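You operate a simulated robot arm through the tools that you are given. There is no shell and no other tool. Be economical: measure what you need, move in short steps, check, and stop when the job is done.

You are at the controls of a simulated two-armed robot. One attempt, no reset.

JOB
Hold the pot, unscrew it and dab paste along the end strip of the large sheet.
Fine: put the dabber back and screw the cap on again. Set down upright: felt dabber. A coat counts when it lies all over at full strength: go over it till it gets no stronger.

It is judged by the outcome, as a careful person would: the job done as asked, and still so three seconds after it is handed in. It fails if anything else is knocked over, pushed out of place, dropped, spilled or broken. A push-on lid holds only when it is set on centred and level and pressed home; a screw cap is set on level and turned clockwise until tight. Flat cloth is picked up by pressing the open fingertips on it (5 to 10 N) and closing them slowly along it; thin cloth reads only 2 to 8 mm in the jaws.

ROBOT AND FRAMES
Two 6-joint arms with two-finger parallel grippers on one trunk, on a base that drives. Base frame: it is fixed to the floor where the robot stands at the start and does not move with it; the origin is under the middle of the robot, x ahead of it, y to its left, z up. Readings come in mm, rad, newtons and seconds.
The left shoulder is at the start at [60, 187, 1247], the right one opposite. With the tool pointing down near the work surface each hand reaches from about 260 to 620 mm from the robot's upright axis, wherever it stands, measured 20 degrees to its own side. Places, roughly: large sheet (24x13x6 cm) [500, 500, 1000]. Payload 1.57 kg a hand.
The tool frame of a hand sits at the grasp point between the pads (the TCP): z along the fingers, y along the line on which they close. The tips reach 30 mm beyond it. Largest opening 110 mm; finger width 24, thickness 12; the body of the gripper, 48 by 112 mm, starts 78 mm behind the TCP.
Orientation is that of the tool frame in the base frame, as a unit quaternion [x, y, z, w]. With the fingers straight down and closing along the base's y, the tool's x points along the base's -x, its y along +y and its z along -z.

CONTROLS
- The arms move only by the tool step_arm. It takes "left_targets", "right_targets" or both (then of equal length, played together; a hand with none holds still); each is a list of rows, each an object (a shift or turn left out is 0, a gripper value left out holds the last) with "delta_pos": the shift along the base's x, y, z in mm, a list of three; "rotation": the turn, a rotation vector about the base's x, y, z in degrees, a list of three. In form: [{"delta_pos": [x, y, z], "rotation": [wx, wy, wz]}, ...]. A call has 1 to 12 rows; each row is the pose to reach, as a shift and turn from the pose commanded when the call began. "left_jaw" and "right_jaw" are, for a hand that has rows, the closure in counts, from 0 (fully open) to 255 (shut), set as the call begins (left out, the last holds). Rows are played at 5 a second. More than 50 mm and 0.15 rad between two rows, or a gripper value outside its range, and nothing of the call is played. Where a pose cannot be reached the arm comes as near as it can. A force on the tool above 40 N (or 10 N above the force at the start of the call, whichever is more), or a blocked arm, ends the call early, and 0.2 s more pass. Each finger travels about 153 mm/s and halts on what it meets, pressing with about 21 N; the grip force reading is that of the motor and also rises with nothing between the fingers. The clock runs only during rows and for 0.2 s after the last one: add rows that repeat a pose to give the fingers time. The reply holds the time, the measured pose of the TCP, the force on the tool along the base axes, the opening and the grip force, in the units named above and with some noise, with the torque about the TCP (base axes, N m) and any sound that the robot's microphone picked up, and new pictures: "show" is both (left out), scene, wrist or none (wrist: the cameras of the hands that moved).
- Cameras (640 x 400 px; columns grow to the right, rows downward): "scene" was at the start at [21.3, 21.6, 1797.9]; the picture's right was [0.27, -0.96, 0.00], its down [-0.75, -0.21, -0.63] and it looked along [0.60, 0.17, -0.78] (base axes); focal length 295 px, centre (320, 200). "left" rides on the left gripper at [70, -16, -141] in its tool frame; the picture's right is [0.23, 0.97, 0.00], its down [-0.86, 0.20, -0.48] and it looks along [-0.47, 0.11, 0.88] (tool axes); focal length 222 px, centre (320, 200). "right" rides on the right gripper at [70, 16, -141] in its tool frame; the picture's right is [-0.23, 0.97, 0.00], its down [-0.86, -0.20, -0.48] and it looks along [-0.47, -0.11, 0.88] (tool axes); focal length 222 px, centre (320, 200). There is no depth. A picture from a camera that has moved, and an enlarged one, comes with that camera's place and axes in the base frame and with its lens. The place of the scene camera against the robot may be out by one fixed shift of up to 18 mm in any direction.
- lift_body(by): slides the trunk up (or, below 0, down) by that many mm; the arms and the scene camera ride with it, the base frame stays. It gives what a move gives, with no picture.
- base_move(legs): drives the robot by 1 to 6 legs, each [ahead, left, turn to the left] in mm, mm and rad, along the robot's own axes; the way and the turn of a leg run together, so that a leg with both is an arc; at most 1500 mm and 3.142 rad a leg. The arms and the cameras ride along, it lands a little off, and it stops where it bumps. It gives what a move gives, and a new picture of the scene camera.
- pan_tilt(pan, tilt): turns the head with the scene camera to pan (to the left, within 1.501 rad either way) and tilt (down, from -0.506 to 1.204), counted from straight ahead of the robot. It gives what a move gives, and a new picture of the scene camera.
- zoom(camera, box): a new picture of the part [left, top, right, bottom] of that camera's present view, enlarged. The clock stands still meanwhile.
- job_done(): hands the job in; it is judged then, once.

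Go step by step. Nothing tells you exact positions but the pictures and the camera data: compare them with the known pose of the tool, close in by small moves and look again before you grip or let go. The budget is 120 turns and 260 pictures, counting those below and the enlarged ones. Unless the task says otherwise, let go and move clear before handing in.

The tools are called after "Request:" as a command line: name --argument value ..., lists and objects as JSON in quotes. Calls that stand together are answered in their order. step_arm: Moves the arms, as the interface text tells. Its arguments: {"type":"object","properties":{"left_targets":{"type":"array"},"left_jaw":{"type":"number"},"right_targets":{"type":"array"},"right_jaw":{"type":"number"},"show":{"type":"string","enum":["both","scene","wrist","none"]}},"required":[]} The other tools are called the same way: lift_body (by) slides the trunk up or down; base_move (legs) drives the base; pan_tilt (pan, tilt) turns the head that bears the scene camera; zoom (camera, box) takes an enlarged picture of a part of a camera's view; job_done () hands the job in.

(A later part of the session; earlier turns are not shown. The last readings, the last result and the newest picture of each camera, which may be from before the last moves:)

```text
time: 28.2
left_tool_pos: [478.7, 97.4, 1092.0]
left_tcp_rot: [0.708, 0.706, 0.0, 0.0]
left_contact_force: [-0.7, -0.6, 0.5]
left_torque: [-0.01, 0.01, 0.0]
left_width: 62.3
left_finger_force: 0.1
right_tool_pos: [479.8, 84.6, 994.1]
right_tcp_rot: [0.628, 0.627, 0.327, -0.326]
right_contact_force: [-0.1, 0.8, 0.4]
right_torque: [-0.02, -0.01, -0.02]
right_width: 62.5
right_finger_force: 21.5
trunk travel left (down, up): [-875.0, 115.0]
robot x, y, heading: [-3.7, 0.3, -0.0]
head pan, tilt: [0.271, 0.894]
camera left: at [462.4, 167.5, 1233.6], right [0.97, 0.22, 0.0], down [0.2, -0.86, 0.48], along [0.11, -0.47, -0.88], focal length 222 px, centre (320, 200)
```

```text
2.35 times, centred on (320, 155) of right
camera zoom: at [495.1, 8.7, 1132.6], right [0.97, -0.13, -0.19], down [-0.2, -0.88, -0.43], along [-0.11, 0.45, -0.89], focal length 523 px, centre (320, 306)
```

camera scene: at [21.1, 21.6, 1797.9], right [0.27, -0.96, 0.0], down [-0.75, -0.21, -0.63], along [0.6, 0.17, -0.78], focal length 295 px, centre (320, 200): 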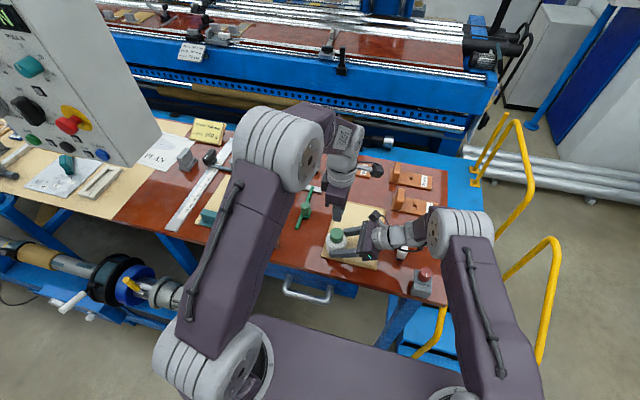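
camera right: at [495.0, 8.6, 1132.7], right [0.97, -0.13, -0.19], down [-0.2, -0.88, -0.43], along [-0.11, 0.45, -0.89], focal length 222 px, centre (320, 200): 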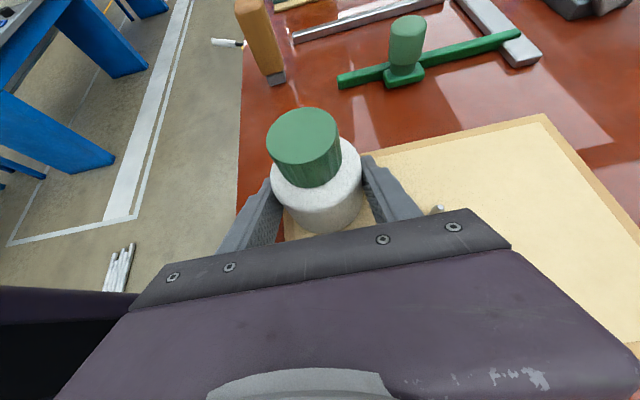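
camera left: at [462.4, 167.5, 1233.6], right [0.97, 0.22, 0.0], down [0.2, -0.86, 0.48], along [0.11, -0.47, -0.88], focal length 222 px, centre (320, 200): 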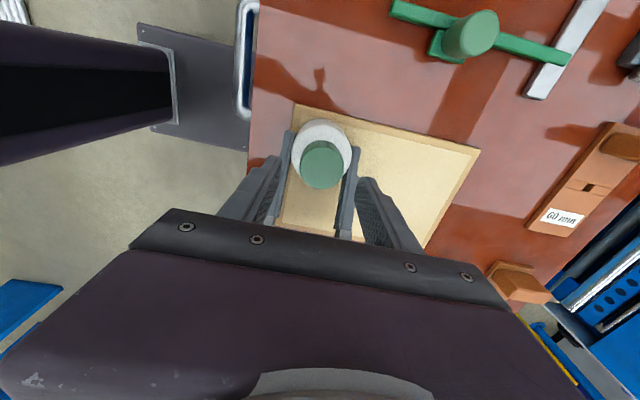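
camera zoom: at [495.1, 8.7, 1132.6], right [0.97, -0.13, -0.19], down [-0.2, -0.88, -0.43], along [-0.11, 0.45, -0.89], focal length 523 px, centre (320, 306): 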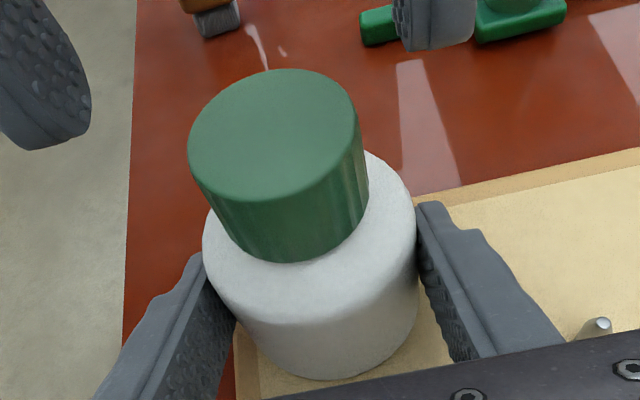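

Request:
step_arm --left_targets '[{"delta_pos": [1, 2, -20]}, {"delta_pos": [1, 2, -36]}, {"delta_pos": [1, 2, -42]}, {"delta_pos": [1, 2, -42]}]' --show "none"

Request:
step_arm --left_targets '[{"delta_pos": [0, 0, 0]}, {"delta_pos": [0, 0, 0]}, {"delta_pos": [0, 0, 0]}]' --left_jaw 230 --show "none"

Request:
zoom --camera "right" --box '[240, 70, 400, 240]'

```text
time: 29.2
left_tool_pos: [480.7, 98.9, 1050.0]
left_tcp_rot: [0.707, 0.707, 0.001, 0.0]
left_contact_force: [-0.4, 0.2, -0.2]
left_torque: [-0.02, 0.02, -0.03]
left_width: 62.7
left_finger_force: 0.1
right_tool_pos: [479.1, 83.5, 994.5]
right_tcp_rot: [0.627, 0.627, 0.327, -0.327]
right_contact_force: [-0.6, -0.1, 0.3]
right_torque: [0.0, -0.01, 0.0]
right_width: 62.5
right_finger_force: 21.3
trunk travel left (down, up): [-875.0, 115.0]
robot x, y, heading: [1.8, -2.9, -0.003]
head pan, tilt: [0.271, 0.894]
```

```text
time: 30.0
left_tool_pos: [480.7, 98.6, 1050.3]
left_tcp_rot: [0.707, 0.707, -0.001, 0.0]
left_contact_force: [0.9, 0.1, -0.5]
left_torque: [-0.01, 0.01, 0.01]
left_width: 38.5
left_finger_force: 20.8
right_tool_pos: [479.5, 84.7, 994.2]
right_tcp_rot: [0.627, 0.627, 0.326, -0.326]
right_contact_force: [-1.4, 0.1, -0.4]
right_torque: [0.03, -0.08, 0.09]
right_width: 62.5
right_finger_force: 20.8
trunk travel left (down, up): [-875.0, 115.0]
robot x, y, heading: [-3.4, 3.5, -0.002]
head pan, tilt: [0.271, 0.894]
```

```text
2.35 times, centred on (320, 155) of right
camera zoom: at [495.1, 8.6, 1132.6], right [0.97, -0.13, -0.19], down [-0.2, -0.88, -0.43], along [-0.11, 0.45, -0.89], focal length 523 px, centre (320, 306)
```

zoom: 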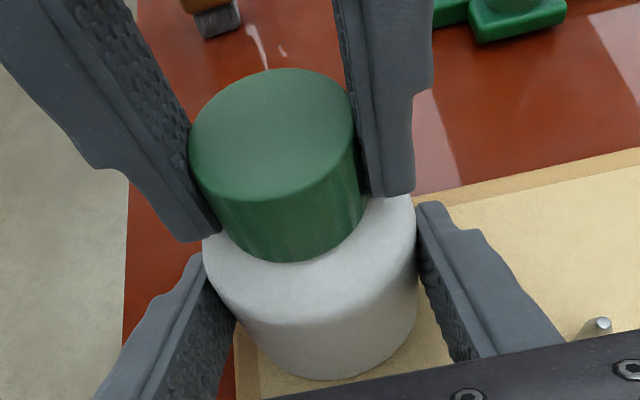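

The grip is now well centred and lower. I'll turn counterclockwise, following upward.

Request:
step_arm --left_targets '[{"delta_pos": [0, 0, 0.2], "rotation": [0, 0, 8.5]}, {"delta_pos": [0, 0, 0.4], "rotation": [0, 0, 17]}, {"delta_pos": [0, 0, 0.6], "rotation": [0, 0, 25.5]}, {"delta_pos": [0, 0, 0.8], "rotation": [0, 0, 34]}, {"delta_pos": [0, 0, 1.0], "rotation": [0, 0, 42.5]}, {"delta_pos": [0, 0, 1.2], "rotation": [0, 0, 51]}, {"delta_pos": [0, 0, 1.4], "rotation": [0, 0, 59.5]}, {"delta_pos": [0, 0, 1.6], "rotation": [0, 0, 68]}, {"delta_pos": [0, 0, 1.8], "rotation": [0, 0, 76.5]}, {"delta_pos": [0, 0, 2], "rotation": [0, 0, 85]}, {"delta_pos": [0, 0, 2.2], "rotation": [0, 0, 93.5]}, {"delta_pos": [0, 0, 2.4], "rotation": [0, 0, 100]}]' --show "none"

Request:
zoom --camera "right" --box '[240, 70, 400, 240]'

```text
time: 32.6
left_tool_pos: [481.6, 100.0, 1052.8]
left_tcp_rot: [-0.088, 0.996, 0.001, 0.001]
left_contact_force: [-0.3, -7.3, -3.8]
left_torque: [-0.46, 0.01, -0.31]
left_width: 39.0
left_finger_force: 20.7
right_tool_pos: [478.9, 84.3, 994.1]
right_tcp_rot: [0.627, 0.627, 0.326, -0.328]
right_contact_force: [1.3, 8.5, 7.6]
right_torque: [0.3, -0.03, 0.28]
right_width: 62.6
right_finger_force: 21.0
trunk travel left (down, up): [-875.0, 115.0]
robot x, y, heading: [0.1, 2.3, 0.001]
head pan, tilt: [0.271, 0.894]
```

```text
2.35 times, centred on (320, 155) of right
camera zoom: at [494.7, 8.7, 1132.9], right [0.97, -0.13, -0.19], down [-0.2, -0.88, -0.43], along [-0.11, 0.45, -0.88], focal length 523 px, centre (320, 306)
```

zoom: 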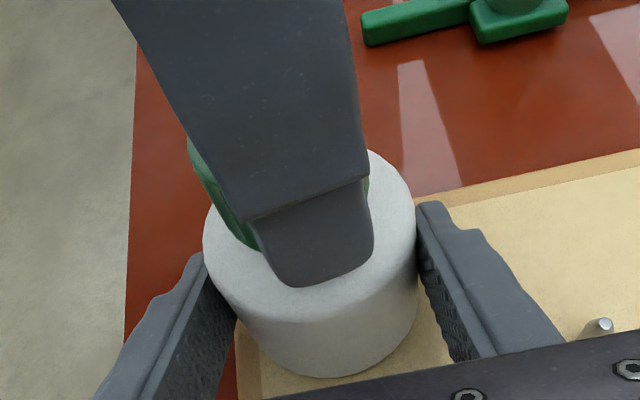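

There is still thread friction (0.3 N·m), so I'll keep turning.

Request:
step_arm --left_targets '[{"delta_pos": [0, -0.4, 0], "rotation": [0, 0, 8.5]}, {"delta_pos": [0, -0.4, 0.2], "rotation": [0, 0, 17]}, {"delta_pos": [0, -0.4, 0.4], "rotation": [0, 0, 25.5]}, {"delta_pos": [0, -0.4, 0.6], "rotation": [0, 0, 34]}, {"delta_pos": [0, -0.4, 0.8], "rotation": [0, 0, 42.5]}, {"delta_pos": [0, -0.4, 1], "rotation": [0, 0, 51]}, {"delta_pos": [0, -0.4, 1.2], "rotation": [0, 0, 59.5]}, {"delta_pos": [0, -0.4, 1.4], "rotation": [0, 0, 68]}, {"delta_pos": [0, -0.4, 1.6], "rotation": [0, 0, 76]}, {"delta_pos": [0, -0.4, 1.8], "rotation": [0, 0, 82]}]' --show "none"

Request:
zoom --camera "right" --box '[240, 70, 400, 240]'

```text
time: 34.8
left_tool_pos: [478.8, 101.0, 1055.0]
left_tcp_rot: [0.719, -0.695, 0.0, 0.0]
left_contact_force: [-0.2, -0.5, -3.4]
left_torque: [0.09, 0.09, -0.26]
left_width: 38.5
left_finger_force: 20.8
right_tool_pos: [478.0, 85.0, 994.4]
right_tcp_rot: [0.627, 0.627, 0.326, -0.327]
right_contact_force: [-0.5, 0.1, 4.3]
right_torque: [0.16, 0.0, 0.32]
right_width: 62.7
right_finger_force: 21.0
trunk travel left (down, up): [-875.0, 115.0]
robot x, y, heading: [3.9, 1.3, 0.001]
head pan, tilt: [0.271, 0.894]
```

```text
2.35 times, centred on (320, 155) of right
camera zoom: at [494.6, 8.5, 1132.7], right [0.97, -0.13, -0.19], down [-0.2, -0.88, -0.43], along [-0.11, 0.45, -0.89], focal length 523 px, centre (320, 306)
```

zoom: 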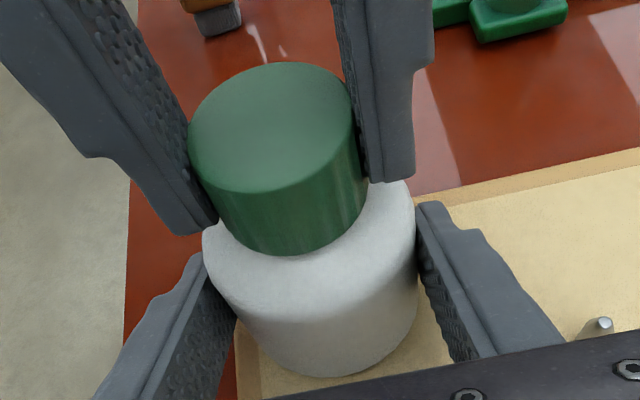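

The cap is still on the thread. I'll see whether the wrist can go further without regripping.

Request:
step_arm --left_targets '[{"delta_pos": [0, 0, 0.2], "rotation": [0, 0, 8.5]}, {"delta_pos": [0, 0, 0.4], "rotation": [0, 0, 17]}, {"delta_pos": [0, 0, 0.6], "rotation": [0, 0, 25.5]}, {"delta_pos": [0, 0, 0.7], "rotation": [0, 0, 34]}, {"delta_pos": [0, 0, 0.9], "rotation": [0, 0, 42.5]}, {"delta_pos": [0, 0, 1], "rotation": [0, 0, 51]}, {"delta_pos": [0, 0, 1.2], "rotation": [0, 0, 59.5]}, {"delta_pos": [0, 0, 1.4], "rotation": [0, 0, 68]}, {"delta_pos": [0, 0, 1.6], "rotation": [0, 0, 76]}, {"delta_pos": [0, 0, 1.8], "rotation": [0, 0, 84]}, {"delta_pos": [0, 0, 2], "rotation": [0, 0, 90]}]' --show "none"

Request:
zoom --camera "right" --box '[240, 70, 400, 240]'

```text
time: 37.3
left_tool_pos: [460.4, 151.0, 1045.3]
left_tcp_rot: [0.999, -0.002, 0.02, 0.04]
left_contact_force: [1.7, 2.6, 9.9]
left_torque: [0.06, 0.14, -0.05]
left_width: 38.7
left_finger_force: 21.6
left hand out of reach, approached as far as the arm can: row 9, 10, 11
right_tool_pos: [479.4, 82.9, 992.9]
right_tcp_rot: [0.628, 0.626, 0.327, -0.325]
right_contact_force: [0.0, 0.2, -0.2]
right_torque: [0.0, 0.02, 0.01]
right_width: 41.0
right_finger_force: 0.1
trunk travel left (down, up): [-875.0, 115.0]
robot x, y, heading: [-0.2, 0.4, 0.004]
head pan, tilt: [0.271, 0.894]
stopped in row 11 (left hand): the force on the tool passed its limit (the readings are from after the stop); the commanded pose is now the measured one
```

```text
2.35 times, centred on (320, 155) of right
camera zoom: at [493.8, 8.5, 1133.1], right [0.97, -0.13, -0.19], down [-0.2, -0.88, -0.43], along [-0.11, 0.45, -0.89], focal length 523 px, centre (320, 306)
```

zoom: 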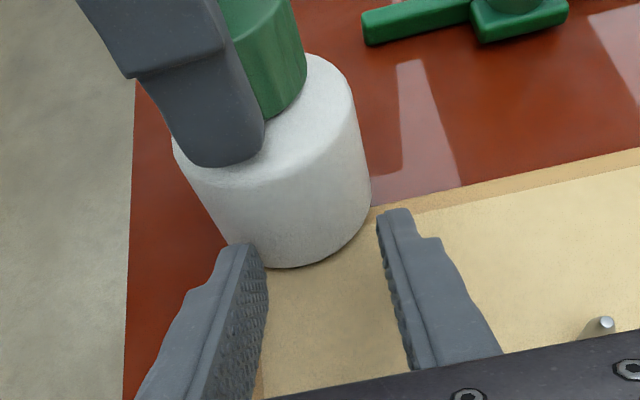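

The arm ran out of reach and dragged the pot from the right hand, though it is still upright under the left grip. I'll look carefully before moving.

Request:
zoom --camera "scene" --box '[280, 180, 400, 280]'

Request:
zoom --camera "right" --box '[160, 0, 480, 200]'

Request:
zoom --camera "left" --box '[160, 60, 480, 260]'

```text
4.00 times, centred on (340, 230) of scene
camera zoom: at [19.4, 21.3, 1797.8], right [0.27, -0.96, 0.0], down [-0.75, -0.21, -0.63], along [0.61, 0.17, -0.78], focal length 1180 px, centre (240, 80)
```

zoom: 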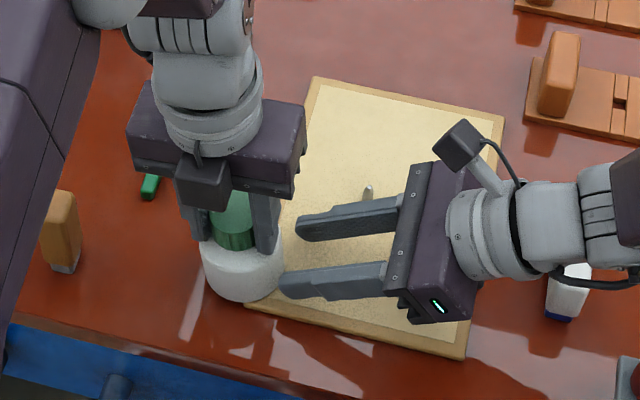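

```text
2.00 times, centred on (320, 100) of right
camera zoom: at [493.8, 8.5, 1133.1], right [0.97, -0.13, -0.19], down [-0.2, -0.88, -0.43], along [-0.11, 0.45, -0.89], focal length 444 px, centre (320, 400)
```

zoom: 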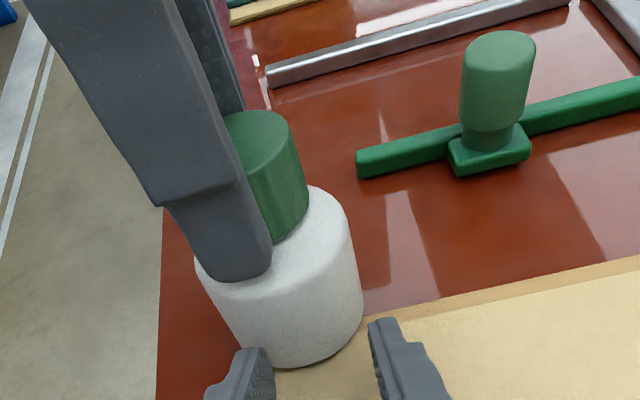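

```text
2.00 times, centred on (320, 160) of left
camera zoom: at [524.4, 178.6, 1187.5], right [0.22, -0.97, 0.09], down [-0.87, -0.16, 0.46], along [-0.43, -0.18, -0.88], focal length 444 px, centre (320, 280)
```

zoom: 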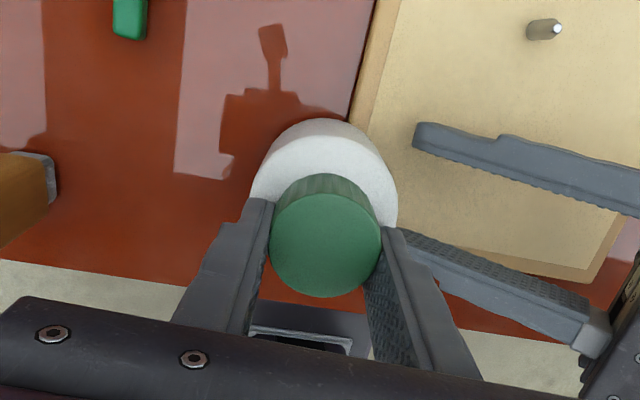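

The pot stands upright but wedged on the tray's left edge, at about (460, 151), with the cap still on. I'll reopen the right hand and take the pot body again from the same direction.

Request:
step_arm --right_targets '[{"delta_pos": [0, -8, 0]}, {"delta_pos": [-19, -8, 0]}, {"delta_pos": [-19, 10, 0]}, {"delta_pos": [-19, 25, 0]}]' --right_jaw 40 --show "both"

Request:
zoom --camera "right" --box '[220, 60, 420, 240]'

```text
time: 38.3
left_tool_pos: [460.0, 149.8, 1044.8]
left_tcp_rot: [0.999, -0.001, 0.02, 0.043]
left_contact_force: [3.1, 3.3, 17.7]
left_torque: [-0.03, 0.1, 0.0]
left_width: 38.8
left_finger_force: 20.9
right_tool_pos: [459.4, 108.0, 993.1]
right_tcp_rot: [0.627, 0.627, 0.328, -0.326]
right_contact_force: [0.2, -0.4, 0.0]
right_torque: [0.0, 0.0, 0.01]
right_width: 92.8
right_finger_force: 0.1
trunk travel left (down, up): [-875.0, 115.0]
robot x, y, heading: [-2.1, 1.0, 0.003]
head pan, tilt: [0.271, 0.894]
camera scene: at [20.0, 21.8, 1798.0], right [0.27, -0.96, 0.0], down [-0.75, -0.21, -0.63], along [0.61, 0.17, -0.78], focal length 295 px, centre (320, 200)
camera right: at [473.9, 33.3, 1131.9], right [0.97, -0.13, -0.19], down [-0.2, -0.88, -0.43], along [-0.11, 0.45, -0.89], focal length 222 px, centre (320, 200)
```

scene: 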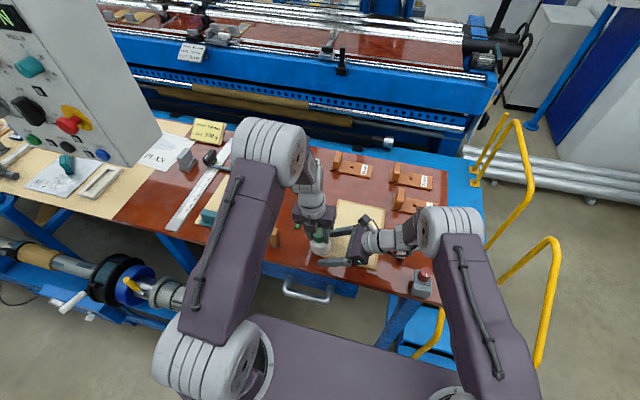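
right: 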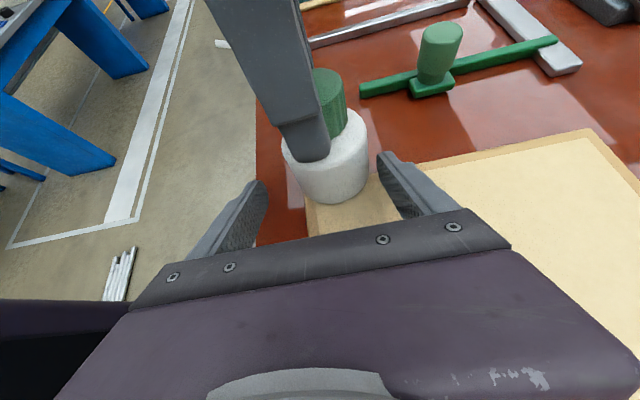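

```text
2.22 times, centred on (320, 150) of right
camera zoom: at [473.9, 33.3, 1131.9], right [0.97, -0.13, -0.19], down [-0.2, -0.88, -0.43], along [-0.11, 0.45, -0.89], focal length 494 px, centre (320, 311)
```

zoom: 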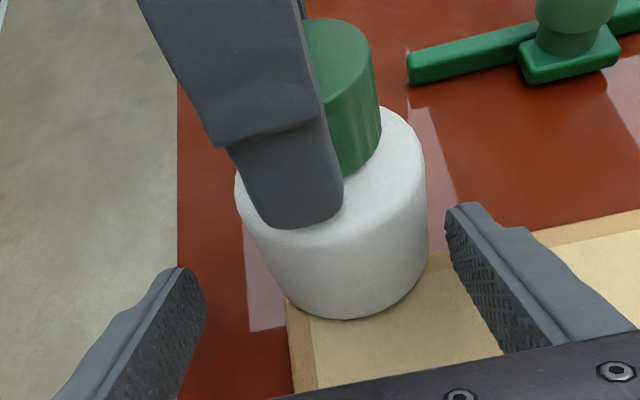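

Request:
step_arm --right_targets '[{"delta_pos": [3, 14, 0]}, {"delta_pos": [4, 26, 0]}, {"delta_pos": [4, 26, 0]}]' --right_jaw 70 --show "wrist"

```text
time: 39.1
left_tool_pos: [460.3, 150.6, 1045.2]
left_tcp_rot: [0.999, -0.001, 0.019, 0.043]
left_contact_force: [5.0, 2.2, 19.1]
left_torque: [-0.05, 0.04, -0.02]
left_width: 38.6
left_finger_force: 21.0
right_tool_pos: [463.1, 136.4, 993.4]
right_tcp_rot: [0.628, 0.627, 0.327, -0.325]
right_contact_force: [-0.2, -0.8, -0.8]
right_torque: [-0.01, -0.01, 0.03]
right_width: 79.7
right_finger_force: 0.0
trunk travel left (down, up): [-875.0, 115.0]
robot x, y, heading: [0.8, -0.2, 0.006]
head pan, tilt: [0.271, 0.894]
camera right: at [478.2, 61.4, 1132.3], right [0.97, -0.13, -0.19], down [-0.2, -0.88, -0.43], along [-0.11, 0.45, -0.89], focal length 222 px, centre (320, 200)
```

right: 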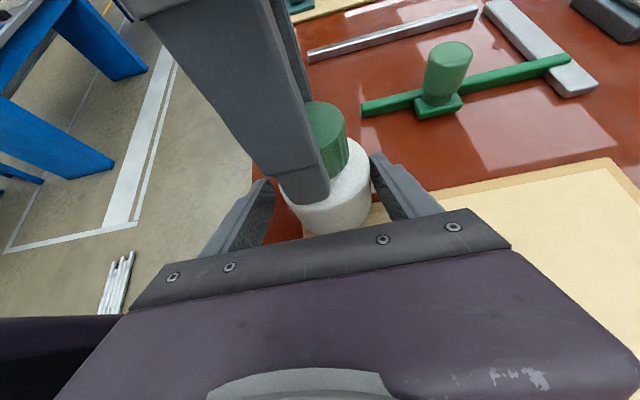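

Request:
step_arm --right_targets '[{"delta_pos": [2, 1, 0]}, {"delta_pos": [2, 1, 0]}, {"delta_pos": [2, 1, 0]}]' --right_jaw 180 --show "none"

Request:
zoom --camera "right" --box '[220, 60, 420, 240]'

Request:
zoom --camera "scene" --box '[280, 190, 380, 280]'

```text
time: 39.9
left_tool_pos: [458.1, 150.0, 1045.0]
left_tcp_rot: [0.999, -0.001, 0.017, 0.042]
left_contact_force: [-12.2, 3.0, 23.0]
left_torque: [0.04, 0.65, 0.02]
left_width: 38.4
left_finger_force: 20.8
right_tool_pos: [467.4, 136.5, 993.5]
right_tcp_rot: [0.628, 0.627, 0.328, -0.325]
right_contact_force: [16.5, -1.6, -0.4]
right_torque: [-0.15, 0.07, -0.19]
right_width: 62.5
right_finger_force: 20.6
trunk travel left (down, up): [-875.0, 115.0]
robot x, y, heading: [-1.4, -1.8, 0.002]
head pan, tilt: [0.271, 0.894]
```

```text
2.22 times, centred on (320, 150) of right
camera zoom: at [480.7, 61.2, 1132.1], right [0.97, -0.13, -0.18], down [-0.2, -0.88, -0.43], along [-0.11, 0.45, -0.89], focal length 494 px, centre (320, 311)
```

zoom: 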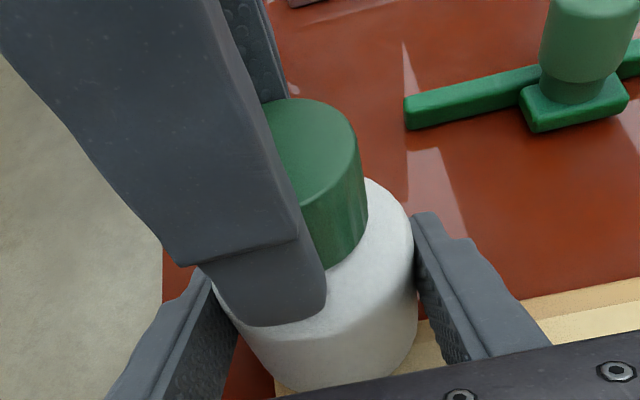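

```text
4.44 times, centred on (330, 235) of scene
camera zoom: at [20.1, 21.2, 1798.0], right [0.27, -0.96, 0.0], down [-0.75, -0.21, -0.63], along [0.6, 0.17, -0.78], focal length 1311 px, centre (276, 44)
```

zoom: 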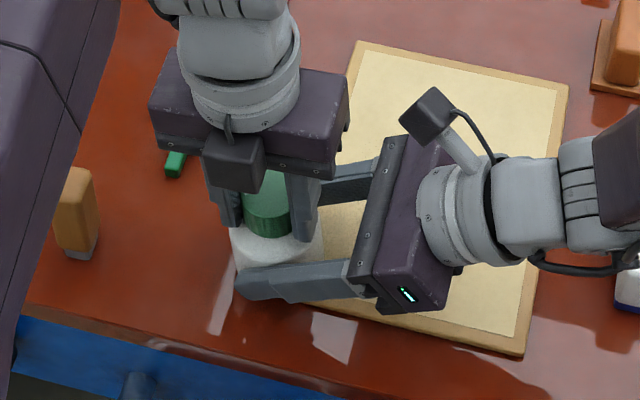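

The right hand has the pot again. I'll open the left and withdraw it upward, turning it back to its reachable range.

Request:
step_arm --left_targets '[{"delta_pos": [0, 0, 0]}, {"delta_pos": [0, 0, 0]}, {"delta_pos": [0, 0, 0]}]' --left_jaw 110 --show "none"

Request:
step_arm --left_targets '[{"delta_pos": [0, 0, 10]}, {"delta_pos": [0, 2, 25]}, {"delta_pos": [0, 4, 50]}, {"delta_pos": [0, 6, 80]}, {"delta_pos": [0, 8, 110]}]' --show "scene"

Request:
zoom --camera "right" --box '[200, 40, 440, 240]'

```text
time: 40.7
left_tool_pos: [459.4, 152.1, 1043.5]
left_tcp_rot: [0.999, 0.0, 0.019, 0.041]
left_contact_force: [0.7, -0.2, -0.3]
left_torque: [0.0, 0.0, 0.0]
left_width: 62.5
left_finger_force: 0.1
right_tool_pos: [463.6, 136.4, 992.1]
right_tcp_rot: [0.627, 0.627, 0.327, -0.327]
right_contact_force: [-4.3, 2.0, 9.0]
right_torque: [0.07, 0.19, 0.01]
right_width: 62.4
right_finger_force: 21.1
trunk travel left (down, up): [-875.0, 115.0]
robot x, y, heading: [-1.7, -3.0, 0.001]
head pan, tilt: [0.271, 0.894]
```

```text
time: 41.9
left_tool_pos: [457.6, 170.0, 1155.8]
left_tcp_rot: [0.999, -0.005, 0.02, 0.047]
left_contact_force: [0.0, 0.9, 0.3]
left_torque: [0.02, 0.01, 0.0]
left_width: 62.7
left_finger_force: 0.1
left hand out of reach, approached as far as the arm can: row 4, 5
right_tool_pos: [464.7, 137.5, 992.7]
right_tcp_rot: [0.627, 0.627, 0.328, -0.326]
right_contact_force: [-4.2, 2.0, 8.5]
right_torque: [0.08, 0.06, -0.12]
right_width: 62.6
right_finger_force: 20.5
trunk travel left (down, up): [-875.0, 115.0]
robot x, y, heading: [-1.4, 2.0, -0.0]
head pan, tilt: [0.271, 0.894]
camera scene: at [19.2, 22.1, 1797.9], right [0.27, -0.96, 0.0], down [-0.75, -0.21, -0.63], along [0.61, 0.17, -0.78], focal length 295 px, centre (320, 200)
```

scene: 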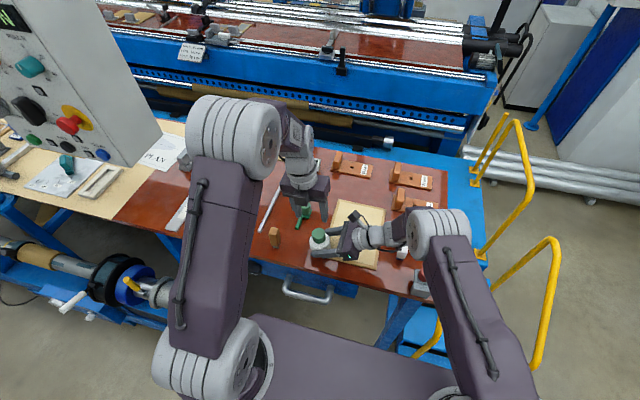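

```text
2.00 times, centred on (320, 140) of right
camera zoom: at [479.6, 61.9, 1132.0], right [0.97, -0.13, -0.18], down [-0.2, -0.88, -0.43], along [-0.11, 0.45, -0.89], focal length 444 px, centre (320, 320)
```

zoom: 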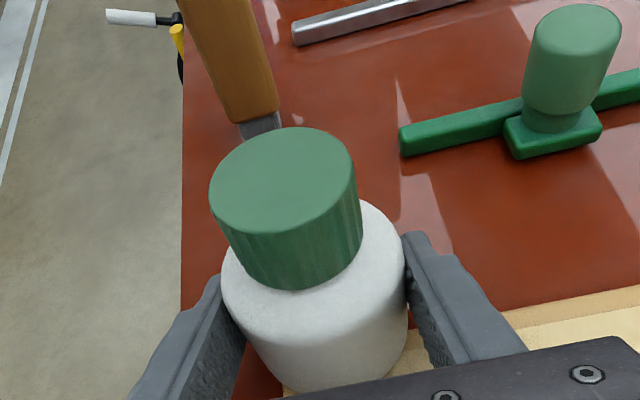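

The pot is intact. The right hand lifts it slightly and carries it back onto the tray while the left wrist unwinds.

Request:
step_arm --right_targets '[{"delta_pos": [0, 0, 8]}, {"delta_pos": [0, 0, 16]}, {"delta_pos": [4, -13, 18]}, {"delta_pos": [8, -26, 18]}, {"delta_pos": [12, -40, 18]}, {"delta_pos": [15, -53, 18]}, {"delta_pos": [15, -53, 18]}, {"delta_pos": [15, -53, 14]}, {"delta_pos": [15, -53, 12]}, {"delta_pos": [15, -53, 12]}]' --left_targets '[{"rotation": [0, 0, -8.5]}, {"rotation": [0, 0, -17]}, {"rotation": [0, 0, -25.5]}, {"rotation": [0, 0, -34]}, {"rotation": [0, 0, -42.5]}, {"rotation": [0, 0, -51]}, {"rotation": [0, 0, -59.5]}, {"rotation": [0, 0, -68]}, {"rotation": [0, 0, -76]}, {"rotation": [0, 0, -84]}]' --show "wrist"

Request:
zoom --camera "right" --box '[240, 70, 400, 240]'

Request:
zoom --camera "scene" --box '[300, 210, 380, 280]'

```text
time: 44.1
left_tool_pos: [458.4, 169.4, 1152.4]
left_tcp_rot: [0.741, -0.67, -0.014, 0.044]
left_contact_force: [0.3, 0.8, -0.5]
left_torque: [-0.02, 0.02, -0.02]
left_width: 62.7
left_finger_force: 0.0
right_tool_pos: [481.2, 81.3, 1005.9]
right_tcp_rot: [0.628, 0.627, 0.326, -0.326]
right_contact_force: [-0.4, 0.0, -1.5]
right_torque: [-0.04, 0.02, -0.03]
right_width: 62.5
right_finger_force: 21.0
trunk travel left (down, up): [-875.0, 115.0]
robot x, y, heading: [4.1, -0.4, -0.0]
head pan, tilt: [0.271, 0.894]
camera right: at [497.6, 7.8, 1144.2], right [0.97, -0.13, -0.19], down [-0.2, -0.88, -0.43], along [-0.11, 0.45, -0.89], focal length 222 px, centre (320, 200)
camera left: at [493.4, 107.5, 1293.3], right [-0.94, -0.32, 0.09], down [-0.25, 0.85, 0.46], along [-0.23, 0.41, -0.88], focal length 222 px, centre (320, 200)
```

right: 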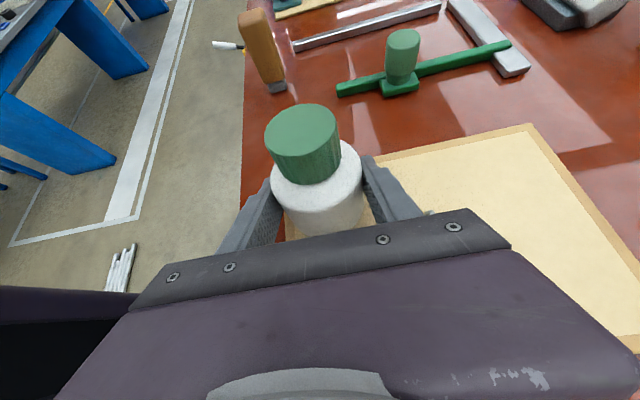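
left: 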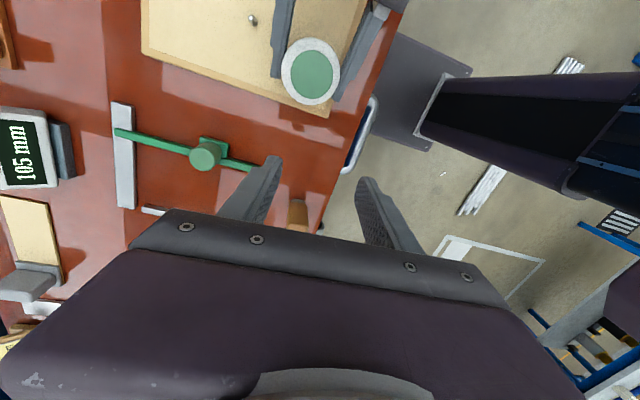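

```text
2.35 times, centred on (320, 155) of right
camera zoom: at [497.6, 7.8, 1144.2], right [0.97, -0.13, -0.19], down [-0.2, -0.88, -0.43], along [-0.11, 0.45, -0.89], focal length 523 px, centre (320, 306)
```

zoom: 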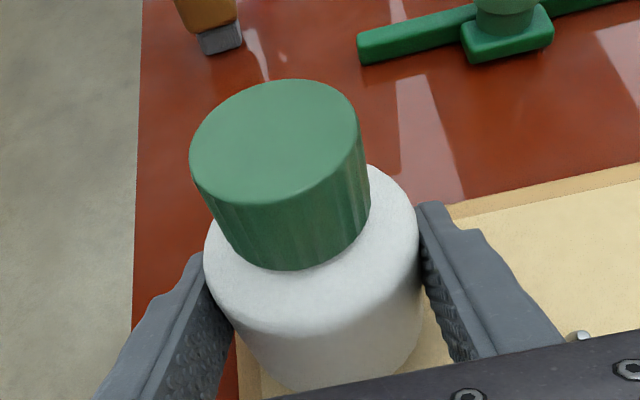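

```text
5.71 times, centred on (340, 245) of scene
camera zoom: at [22.1, 21.7, 1797.9], right [0.27, -0.96, 0.0], down [-0.75, -0.21, -0.63], along [0.6, 0.17, -0.78], focal length 1686 px, centre (206, -57)
```

zoom: 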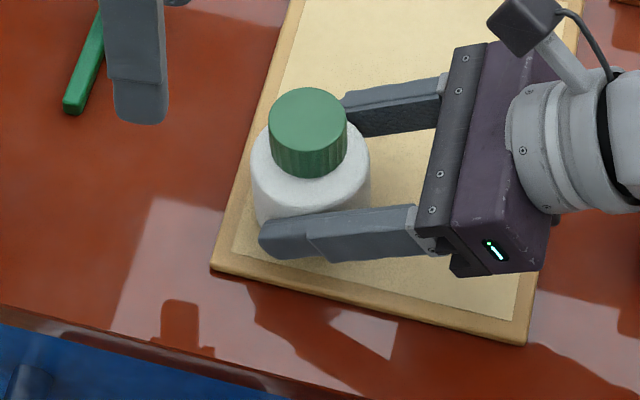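

Request:
step_arm --right_targets '[{"delta_pos": [0, 0, -2]}, {"delta_pos": [0, 0, -4]}, {"delta_pos": [0, 0, -5]}, {"delta_pos": [0, 0, -6]}]' --show "none"

```text
time: 45.1
left_tool_pos: [458.8, 168.5, 1151.0]
left_tcp_rot: [0.742, -0.669, -0.014, 0.044]
left_contact_force: [0.0, -0.2, -0.2]
left_torque: [0.04, 0.0, 0.01]
left_width: 62.6
left_finger_force: 0.0
right_tool_pos: [483.5, 81.6, 998.5]
right_tcp_rot: [0.628, 0.627, 0.325, -0.326]
right_contact_force: [0.0, 0.2, -2.7]
right_torque: [-0.02, -0.02, -0.01]
right_width: 62.6
right_finger_force: 20.6
trunk travel left (down, up): [-875.0, 115.0]
robot x, y, heading: [2.2, -0.3, -0.001]
head pan, tilt: [0.271, 0.894]
```

Request:
step_arm --right_targets '[{"delta_pos": [0, 0, -1]}, {"delta_pos": [0, 0, -2]}, {"delta_pos": [0, 0, -3]}]' --show "none"

Request:
zoom --camera "scene" --box '[300, 210, 380, 280]'

```text
time: 45.9
left_tool_pos: [459.9, 168.4, 1150.9]
left_tcp_rot: [0.742, -0.669, -0.014, 0.043]
left_contact_force: [0.0, 0.0, -0.6]
left_torque: [-0.04, 0.02, 0.04]
left_width: 62.5
left_finger_force: 0.0
right_tool_pos: [483.5, 81.8, 996.7]
right_tcp_rot: [0.628, 0.627, 0.326, -0.326]
right_contact_force: [0.5, -0.4, -2.0]
right_torque: [-0.01, 0.0, -0.05]
right_width: 62.6
right_finger_force: 21.4
trunk travel left (down, up): [-875.0, 115.0]
robot x, y, heading: [-1.6, 0.0, 0.002]
head pan, tilt: [0.271, 0.894]
```

```text
5.71 times, centred on (340, 245) of scene
camera zoom: at [22.0, 21.7, 1797.9], right [0.27, -0.96, 0.0], down [-0.75, -0.21, -0.63], along [0.6, 0.17, -0.78], focal length 1686 px, centre (206, -57)
```

zoom: 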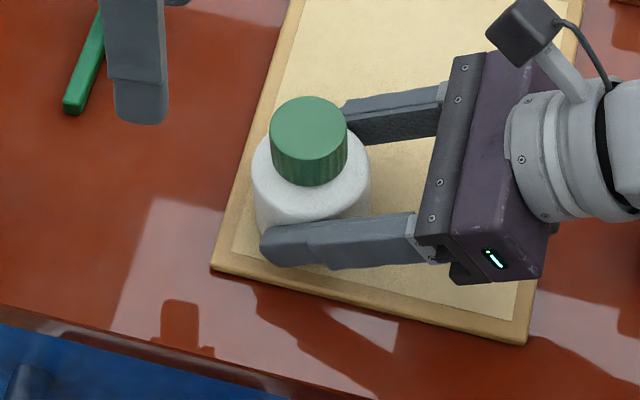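

Not down yet, so I'll keep lowering in 1 mm rows until it touches.

Request:
step_arm --right_targets '[{"delta_pos": [0, 0, -1]}, {"delta_pos": [0, 0, -2]}, {"delta_pos": [0, 0, -3]}]' --show "none"

```text
time: 46.7
left_tool_pos: [457.8, 167.2, 1152.2]
left_tcp_rot: [0.742, -0.669, -0.014, 0.042]
left_contact_force: [0.2, -0.3, -0.2]
left_torque: [-0.01, 0.02, 0.03]
left_width: 62.8
left_finger_force: 0.2
right_tool_pos: [481.9, 82.5, 996.1]
right_tcp_rot: [0.627, 0.626, 0.329, -0.326]
right_contact_force: [3.6, 0.2, 13.9]
right_torque: [0.57, -0.12, -0.13]
right_width: 62.6
right_finger_force: 21.1
trunk travel left (down, up): [-875.0, 115.0]
robot x, y, heading: [-2.9, -1.3, 0.004]
head pan, tilt: [0.271, 0.894]
```

It's down. I'll release briefly so it settles level, then regrip.

Request:
step_arm --right_targets '[{"delta_pos": [0, 0, 0]}, {"delta_pos": [0, 0, 0]}, {"delta_pos": [0, 0, 0]}]' --right_jaw 85 --show "none"

Request:
step_arm --right_targets '[{"delta_pos": [-2, 2, 0]}, {"delta_pos": [-2, 2, 0]}]' --show "wrist"

Request:
zoom --camera "scene" --box '[300, 210, 380, 280]'

```text
time: 47.5
left_tool_pos: [458.7, 168.3, 1151.2]
left_tcp_rot: [0.742, -0.669, -0.015, 0.043]
left_contact_force: [-0.1, -0.3, 0.2]
left_torque: [0.0, 0.02, -0.01]
left_width: 62.6
left_finger_force: 0.1
right_tool_pos: [483.2, 82.7, 993.3]
right_tcp_rot: [0.628, 0.628, 0.325, -0.326]
right_contact_force: [-0.7, -0.1, -1.6]
right_torque: [0.03, 0.03, -0.01]
right_width: 73.3
right_finger_force: 0.0
trunk travel left (down, up): [-875.0, 115.0]
robot x, y, heading: [-2.3, 0.5, -0.002]
head pan, tilt: [0.271, 0.894]
```

```text
time: 48.1
left_tool_pos: [456.7, 167.4, 1152.4]
left_tcp_rot: [0.742, -0.669, -0.015, 0.043]
left_contact_force: [0.6, -1.1, 0.1]
left_torque: [0.02, 0.0, -0.01]
left_width: 62.7
left_finger_force: 0.0
right_tool_pos: [479.5, 85.0, 993.0]
right_tcp_rot: [0.628, 0.627, 0.326, -0.326]
right_contact_force: [0.8, 0.2, 1.2]
right_torque: [-0.02, 0.0, -0.01]
right_width: 73.4
right_finger_force: 0.1
trunk travel left (down, up): [-875.0, 115.0]
robot x, y, heading: [-1.6, -3.9, 0.004]
head pan, tilt: [0.271, 0.894]
camera right: at [495.5, 9.1, 1132.3], right [0.97, -0.13, -0.19], down [-0.2, -0.88, -0.43], along [-0.11, 0.45, -0.89], focal length 222 px, centre (320, 200)
```

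right: 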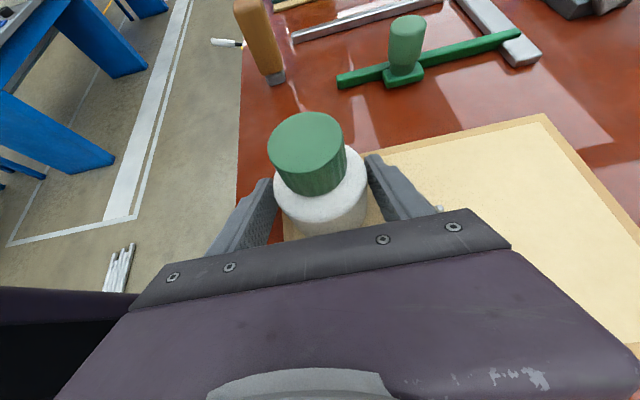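

```text
5.71 times, centred on (340, 245) of scene
camera zoom: at [21.7, 21.7, 1797.9], right [0.27, -0.96, 0.0], down [-0.75, -0.21, -0.63], along [0.6, 0.17, -0.78], focal length 1686 px, centre (206, -57)
```

zoom: 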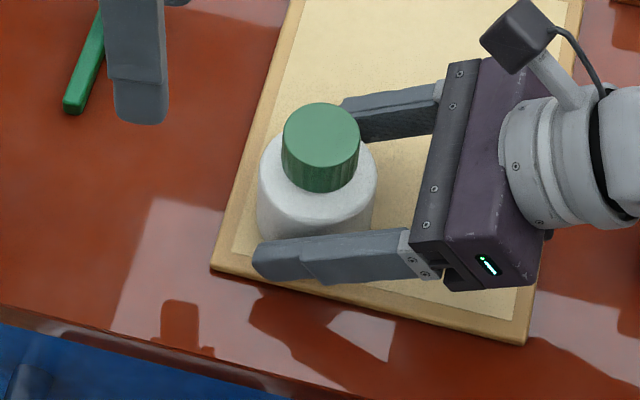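

The pot is level on the tray again, slightly nearer to the hand. I'll back off 6 mm and regrip, turning and moving the left hand over it at the same time.

Request:
step_arm --right_targets '[{"delta_pos": [1, -6, 1]}, {"delta_pos": [1, -6, 1]}]' --show "none"

Request:
step_arm --right_targets '[{"delta_pos": [0, 0, 0]}, {"delta_pos": [0, 0, 0]}, {"delta_pos": [0, 0, 0]}, {"delta_pos": [0, 0, 0]}, {"delta_pos": [0, 0, 0]}, {"delta_pos": [0, 0, 0]}, {"delta_pos": [0, 0, 0]}, {"delta_pos": [0, 0, 0]}, {"delta_pos": [0, 0, 0]}, {"delta_pos": [0, 0, 0]}, {"delta_pos": [0, 0, 0]}, {"delta_pos": [0, 0, 0]}]' --right_jaw 200 --left_targets '[{"rotation": [0, 0, -8]}, {"rotation": [0, 0, -16]}, {"rotation": [0, 0, -24]}, {"rotation": [0, 0, -32]}, {"rotation": [0, 0, -40]}, {"rotation": [0, 0, -48]}, {"rotation": [0, 0, -56]}, {"rotation": [0, 0, -64]}, {"rotation": [0, 0, -72]}, {"rotation": [0, 0, -80]}, {"rotation": [0, 0, -88]}, {"rotation": [0, 0, -96]}]' --show "wrist"

```text
time: 48.7
left_tool_pos: [458.2, 169.1, 1150.9]
left_tcp_rot: [0.742, -0.669, -0.014, 0.043]
left_contact_force: [-0.3, -0.1, -0.2]
left_torque: [0.04, 0.01, 0.02]
left_width: 62.4
left_finger_force: 0.1
right_tool_pos: [480.2, 78.6, 995.1]
right_tcp_rot: [0.627, 0.628, 0.325, -0.327]
right_contact_force: [-0.3, 0.0, -0.8]
right_torque: [0.01, 0.01, -0.02]
right_width: 73.4
right_finger_force: 0.1
trunk travel left (down, up): [-875.0, 115.0]
robot x, y, heading: [-1.2, 0.1, 0.0]
head pan, tilt: [0.271, 0.894]
```

```text
time: 51.3
left_tool_pos: [457.8, 169.5, 1151.4]
left_tcp_rot: [0.002, 0.999, 0.042, -0.018]
left_contact_force: [-0.1, -0.4, 0.4]
left_torque: [0.02, -0.01, 0.0]
left_width: 62.7
left_finger_force: 0.0
right_tool_pos: [480.3, 79.2, 994.8]
right_tcp_rot: [0.628, 0.626, 0.327, -0.326]
right_contact_force: [1.2, 0.6, 2.1]
right_torque: [0.04, -0.04, -0.04]
right_width: 62.9
right_finger_force: 20.7
trunk travel left (down, up): [-875.0, 115.0]
robot x, y, heading: [0.1, -3.1, 0.003]
head pan, tilt: [0.271, 0.894]
camera right: at [495.4, 3.4, 1133.7], right [0.97, -0.13, -0.19], down [-0.2, -0.88, -0.43], along [-0.11, 0.45, -0.89], focal length 222 px, centre (320, 200)
camera left: at [392.7, 141.8, 1293.1], right [-0.22, 0.97, 0.09], down [0.87, 0.16, 0.46], along [0.43, 0.18, -0.88], focal length 222 px, centre (320, 200)
```

right: 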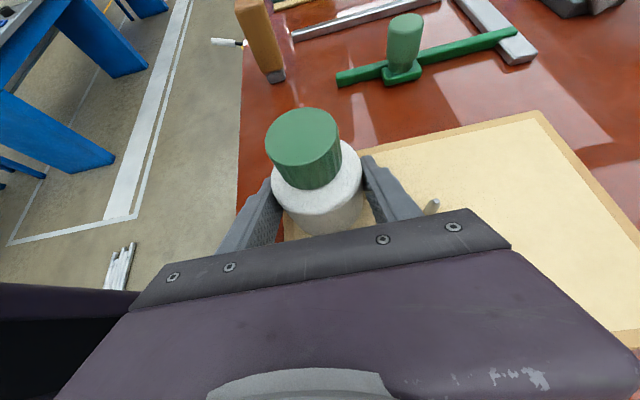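
left: 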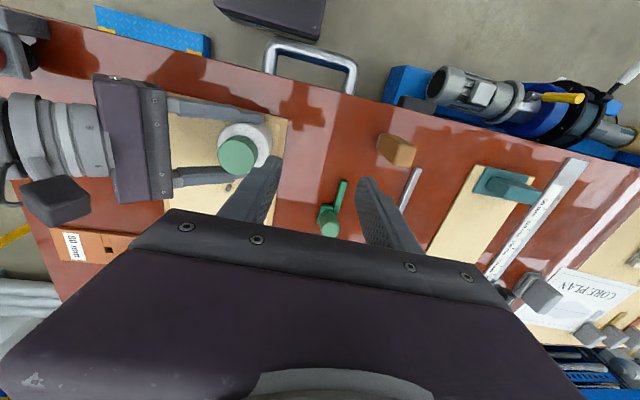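

I'll level the left hand's small tilt and then bring it over the cap, yawed for another counterclockwise turn.

Request:
step_arm --left_targets '[{"delta_pos": [0, 0, 0], "rotation": [-4.8, -2.1, 0]}, {"delta_pos": [0, 0, 0], "rotation": [-4.8, -2.1, 0]}]' --show "none"

Request:
step_arm --left_targets '[{"delta_pos": [2, -7, 0], "rotation": [0, 0, -7.5]}, {"delta_pos": [4, -14, 0], "rotation": [0, 0, -15]}, {"delta_pos": [6, -21, 0], "rotation": [0, 0, -22.5]}, {"delta_pos": [8, -28, 0], "rotation": [0, 0, -30]}, {"delta_pos": [10, -35, 0], "rotation": [0, 0, -37.5]}, {"delta_pos": [12, -42, 0], "rotation": [0, 0, -45]}, {"delta_pos": [14, -49, 0], "rotation": [0, 0, -52.5]}, {"delta_pos": [16, -56, -10], "rotation": [0, 0, -60]}, {"delta_pos": [18, -63, -20], "rotation": [0, 0, -67.5]}, {"delta_pos": [20, -70, -30], "rotation": [0, 0, -75]}, {"delta_pos": [21, -77, -40], "rotation": [0, 0, -82.5]}, {"delta_pos": [21, -79, -50], "rotation": [0, 0, -90]}]' --show "wrist"

Request:
zoom --camera "right" --box '[240, 70, 400, 240]'

```text
time: 51.9
left_tool_pos: [458.4, 170.4, 1150.7]
left_tcp_rot: [0.001, 1.0, 0.0, 0.0]
left_contact_force: [0.5, 0.5, -0.9]
left_torque: [0.04, -0.02, 0.03]
left_width: 62.8
left_finger_force: 0.1
right_tool_pos: [480.2, 78.2, 994.3]
right_tcp_rot: [0.628, 0.626, 0.327, -0.327]
right_contact_force: [0.1, -0.2, 2.4]
right_torque: [-0.01, -0.07, 0.02]
right_width: 63.2
right_finger_force: 21.0
trunk travel left (down, up): [-875.0, 115.0]
robot x, y, heading: [-1.6, -0.6, -0.002]
head pan, tilt: [0.271, 0.894]
```

```text
time: 54.5
left_tool_pos: [479.4, 88.8, 1099.9]
left_tcp_rot: [0.708, 0.706, 0.0, 0.0]
left_contact_force: [-0.7, 0.2, 0.0]
left_torque: [0.04, 0.0, 0.01]
left_width: 62.8
left_finger_force: 0.0
right_tool_pos: [479.2, 78.5, 994.8]
right_tcp_rot: [0.628, 0.627, 0.327, -0.326]
right_contact_force: [0.0, -0.2, 2.0]
right_torque: [-0.03, -0.05, 0.04]
right_width: 62.9
right_finger_force: 20.9
trunk travel left (down, up): [-875.0, 115.0]
robot x, y, heading: [2.6, -2.1, 0.001]
head pan, tilt: [0.271, 0.894]
camera left: at [462.7, 158.8, 1241.5], right [0.97, 0.22, 0.0], down [0.2, -0.86, 0.48], along [0.11, -0.47, -0.88], focal length 222 px, centre (320, 200)
```

left: 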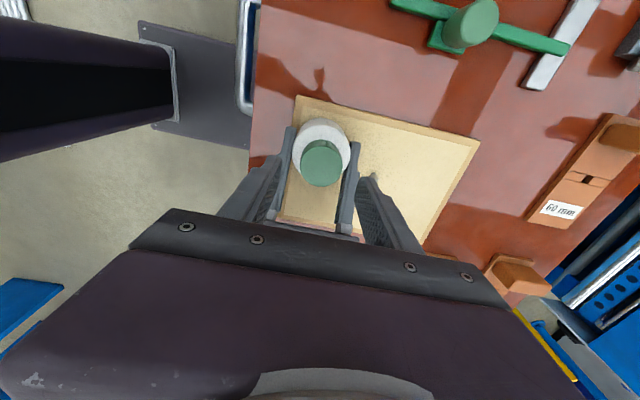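

```text
2.35 times, centred on (320, 155) of right
camera zoom: at [495.2, 3.3, 1133.7], right [0.97, -0.13, -0.19], down [-0.2, -0.88, -0.43], along [-0.11, 0.45, -0.89], focal length 523 px, centre (320, 306)
```

zoom: 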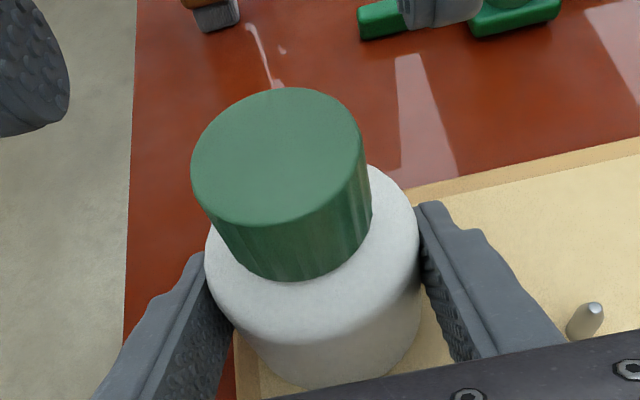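

Request:
step_arm --left_targets '[{"delta_pos": [1.5, 1, -20]}, {"delta_pos": [1.5, 1, -40]}, {"delta_pos": [1.5, 1, -49]}, {"delta_pos": [1.5, 1, -49]}]' --show "none"

Request:
step_arm --left_targets '[{"delta_pos": [0, 0, 0]}, {"delta_pos": [0, 0, 0]}, {"delta_pos": [0, 0, 0]}]' --left_jaw 240 --show "none"

Request:
zoom --camera "right" --box '[240, 70, 400, 240]'

```text
time: 55.5
left_tool_pos: [480.4, 89.5, 1052.4]
left_tcp_rot: [0.708, 0.707, 0.0, 0.0]
left_contact_force: [0.3, 0.2, -0.3]
left_torque: [-0.01, -0.01, -0.01]
left_width: 62.8
left_finger_force: 0.1
right_tool_pos: [478.9, 78.2, 993.8]
right_tcp_rot: [0.628, 0.626, 0.327, -0.326]
right_contact_force: [-0.5, -0.1, 1.0]
right_torque: [0.05, -0.06, -0.05]
right_width: 62.8
right_finger_force: 21.4
trunk travel left (down, up): [-875.0, 115.0]
robot x, y, heading: [2.3, 2.0, -0.002]
head pan, tilt: [0.271, 0.894]
```

```text
time: 56.3
left_tool_pos: [480.0, 90.2, 1053.1]
left_tcp_rot: [0.707, 0.707, 0.0, 0.0]
left_contact_force: [-0.5, 0.2, -1.5]
left_torque: [0.01, -0.01, 0.01]
left_width: 38.5
left_finger_force: 21.0
right_tool_pos: [480.3, 77.1, 994.5]
right_tcp_rot: [0.627, 0.627, 0.327, -0.327]
right_contact_force: [0.5, -0.3, 0.8]
right_torque: [0.0, -0.02, -0.01]
right_width: 63.0
right_finger_force: 20.5
trunk travel left (down, up): [-875.0, 115.0]
robot x, y, heading: [-1.1, 3.4, -0.004]
head pan, tilt: [0.271, 0.894]
```

```text
2.35 times, centred on (320, 155) of right
camera zoom: at [495.4, 3.2, 1133.7], right [0.97, -0.13, -0.19], down [-0.2, -0.88, -0.43], along [-0.11, 0.45, -0.89], focal length 523 px, centre (320, 306)
```

zoom: 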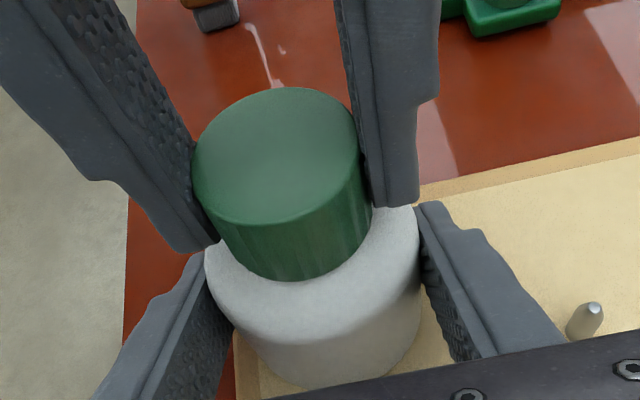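

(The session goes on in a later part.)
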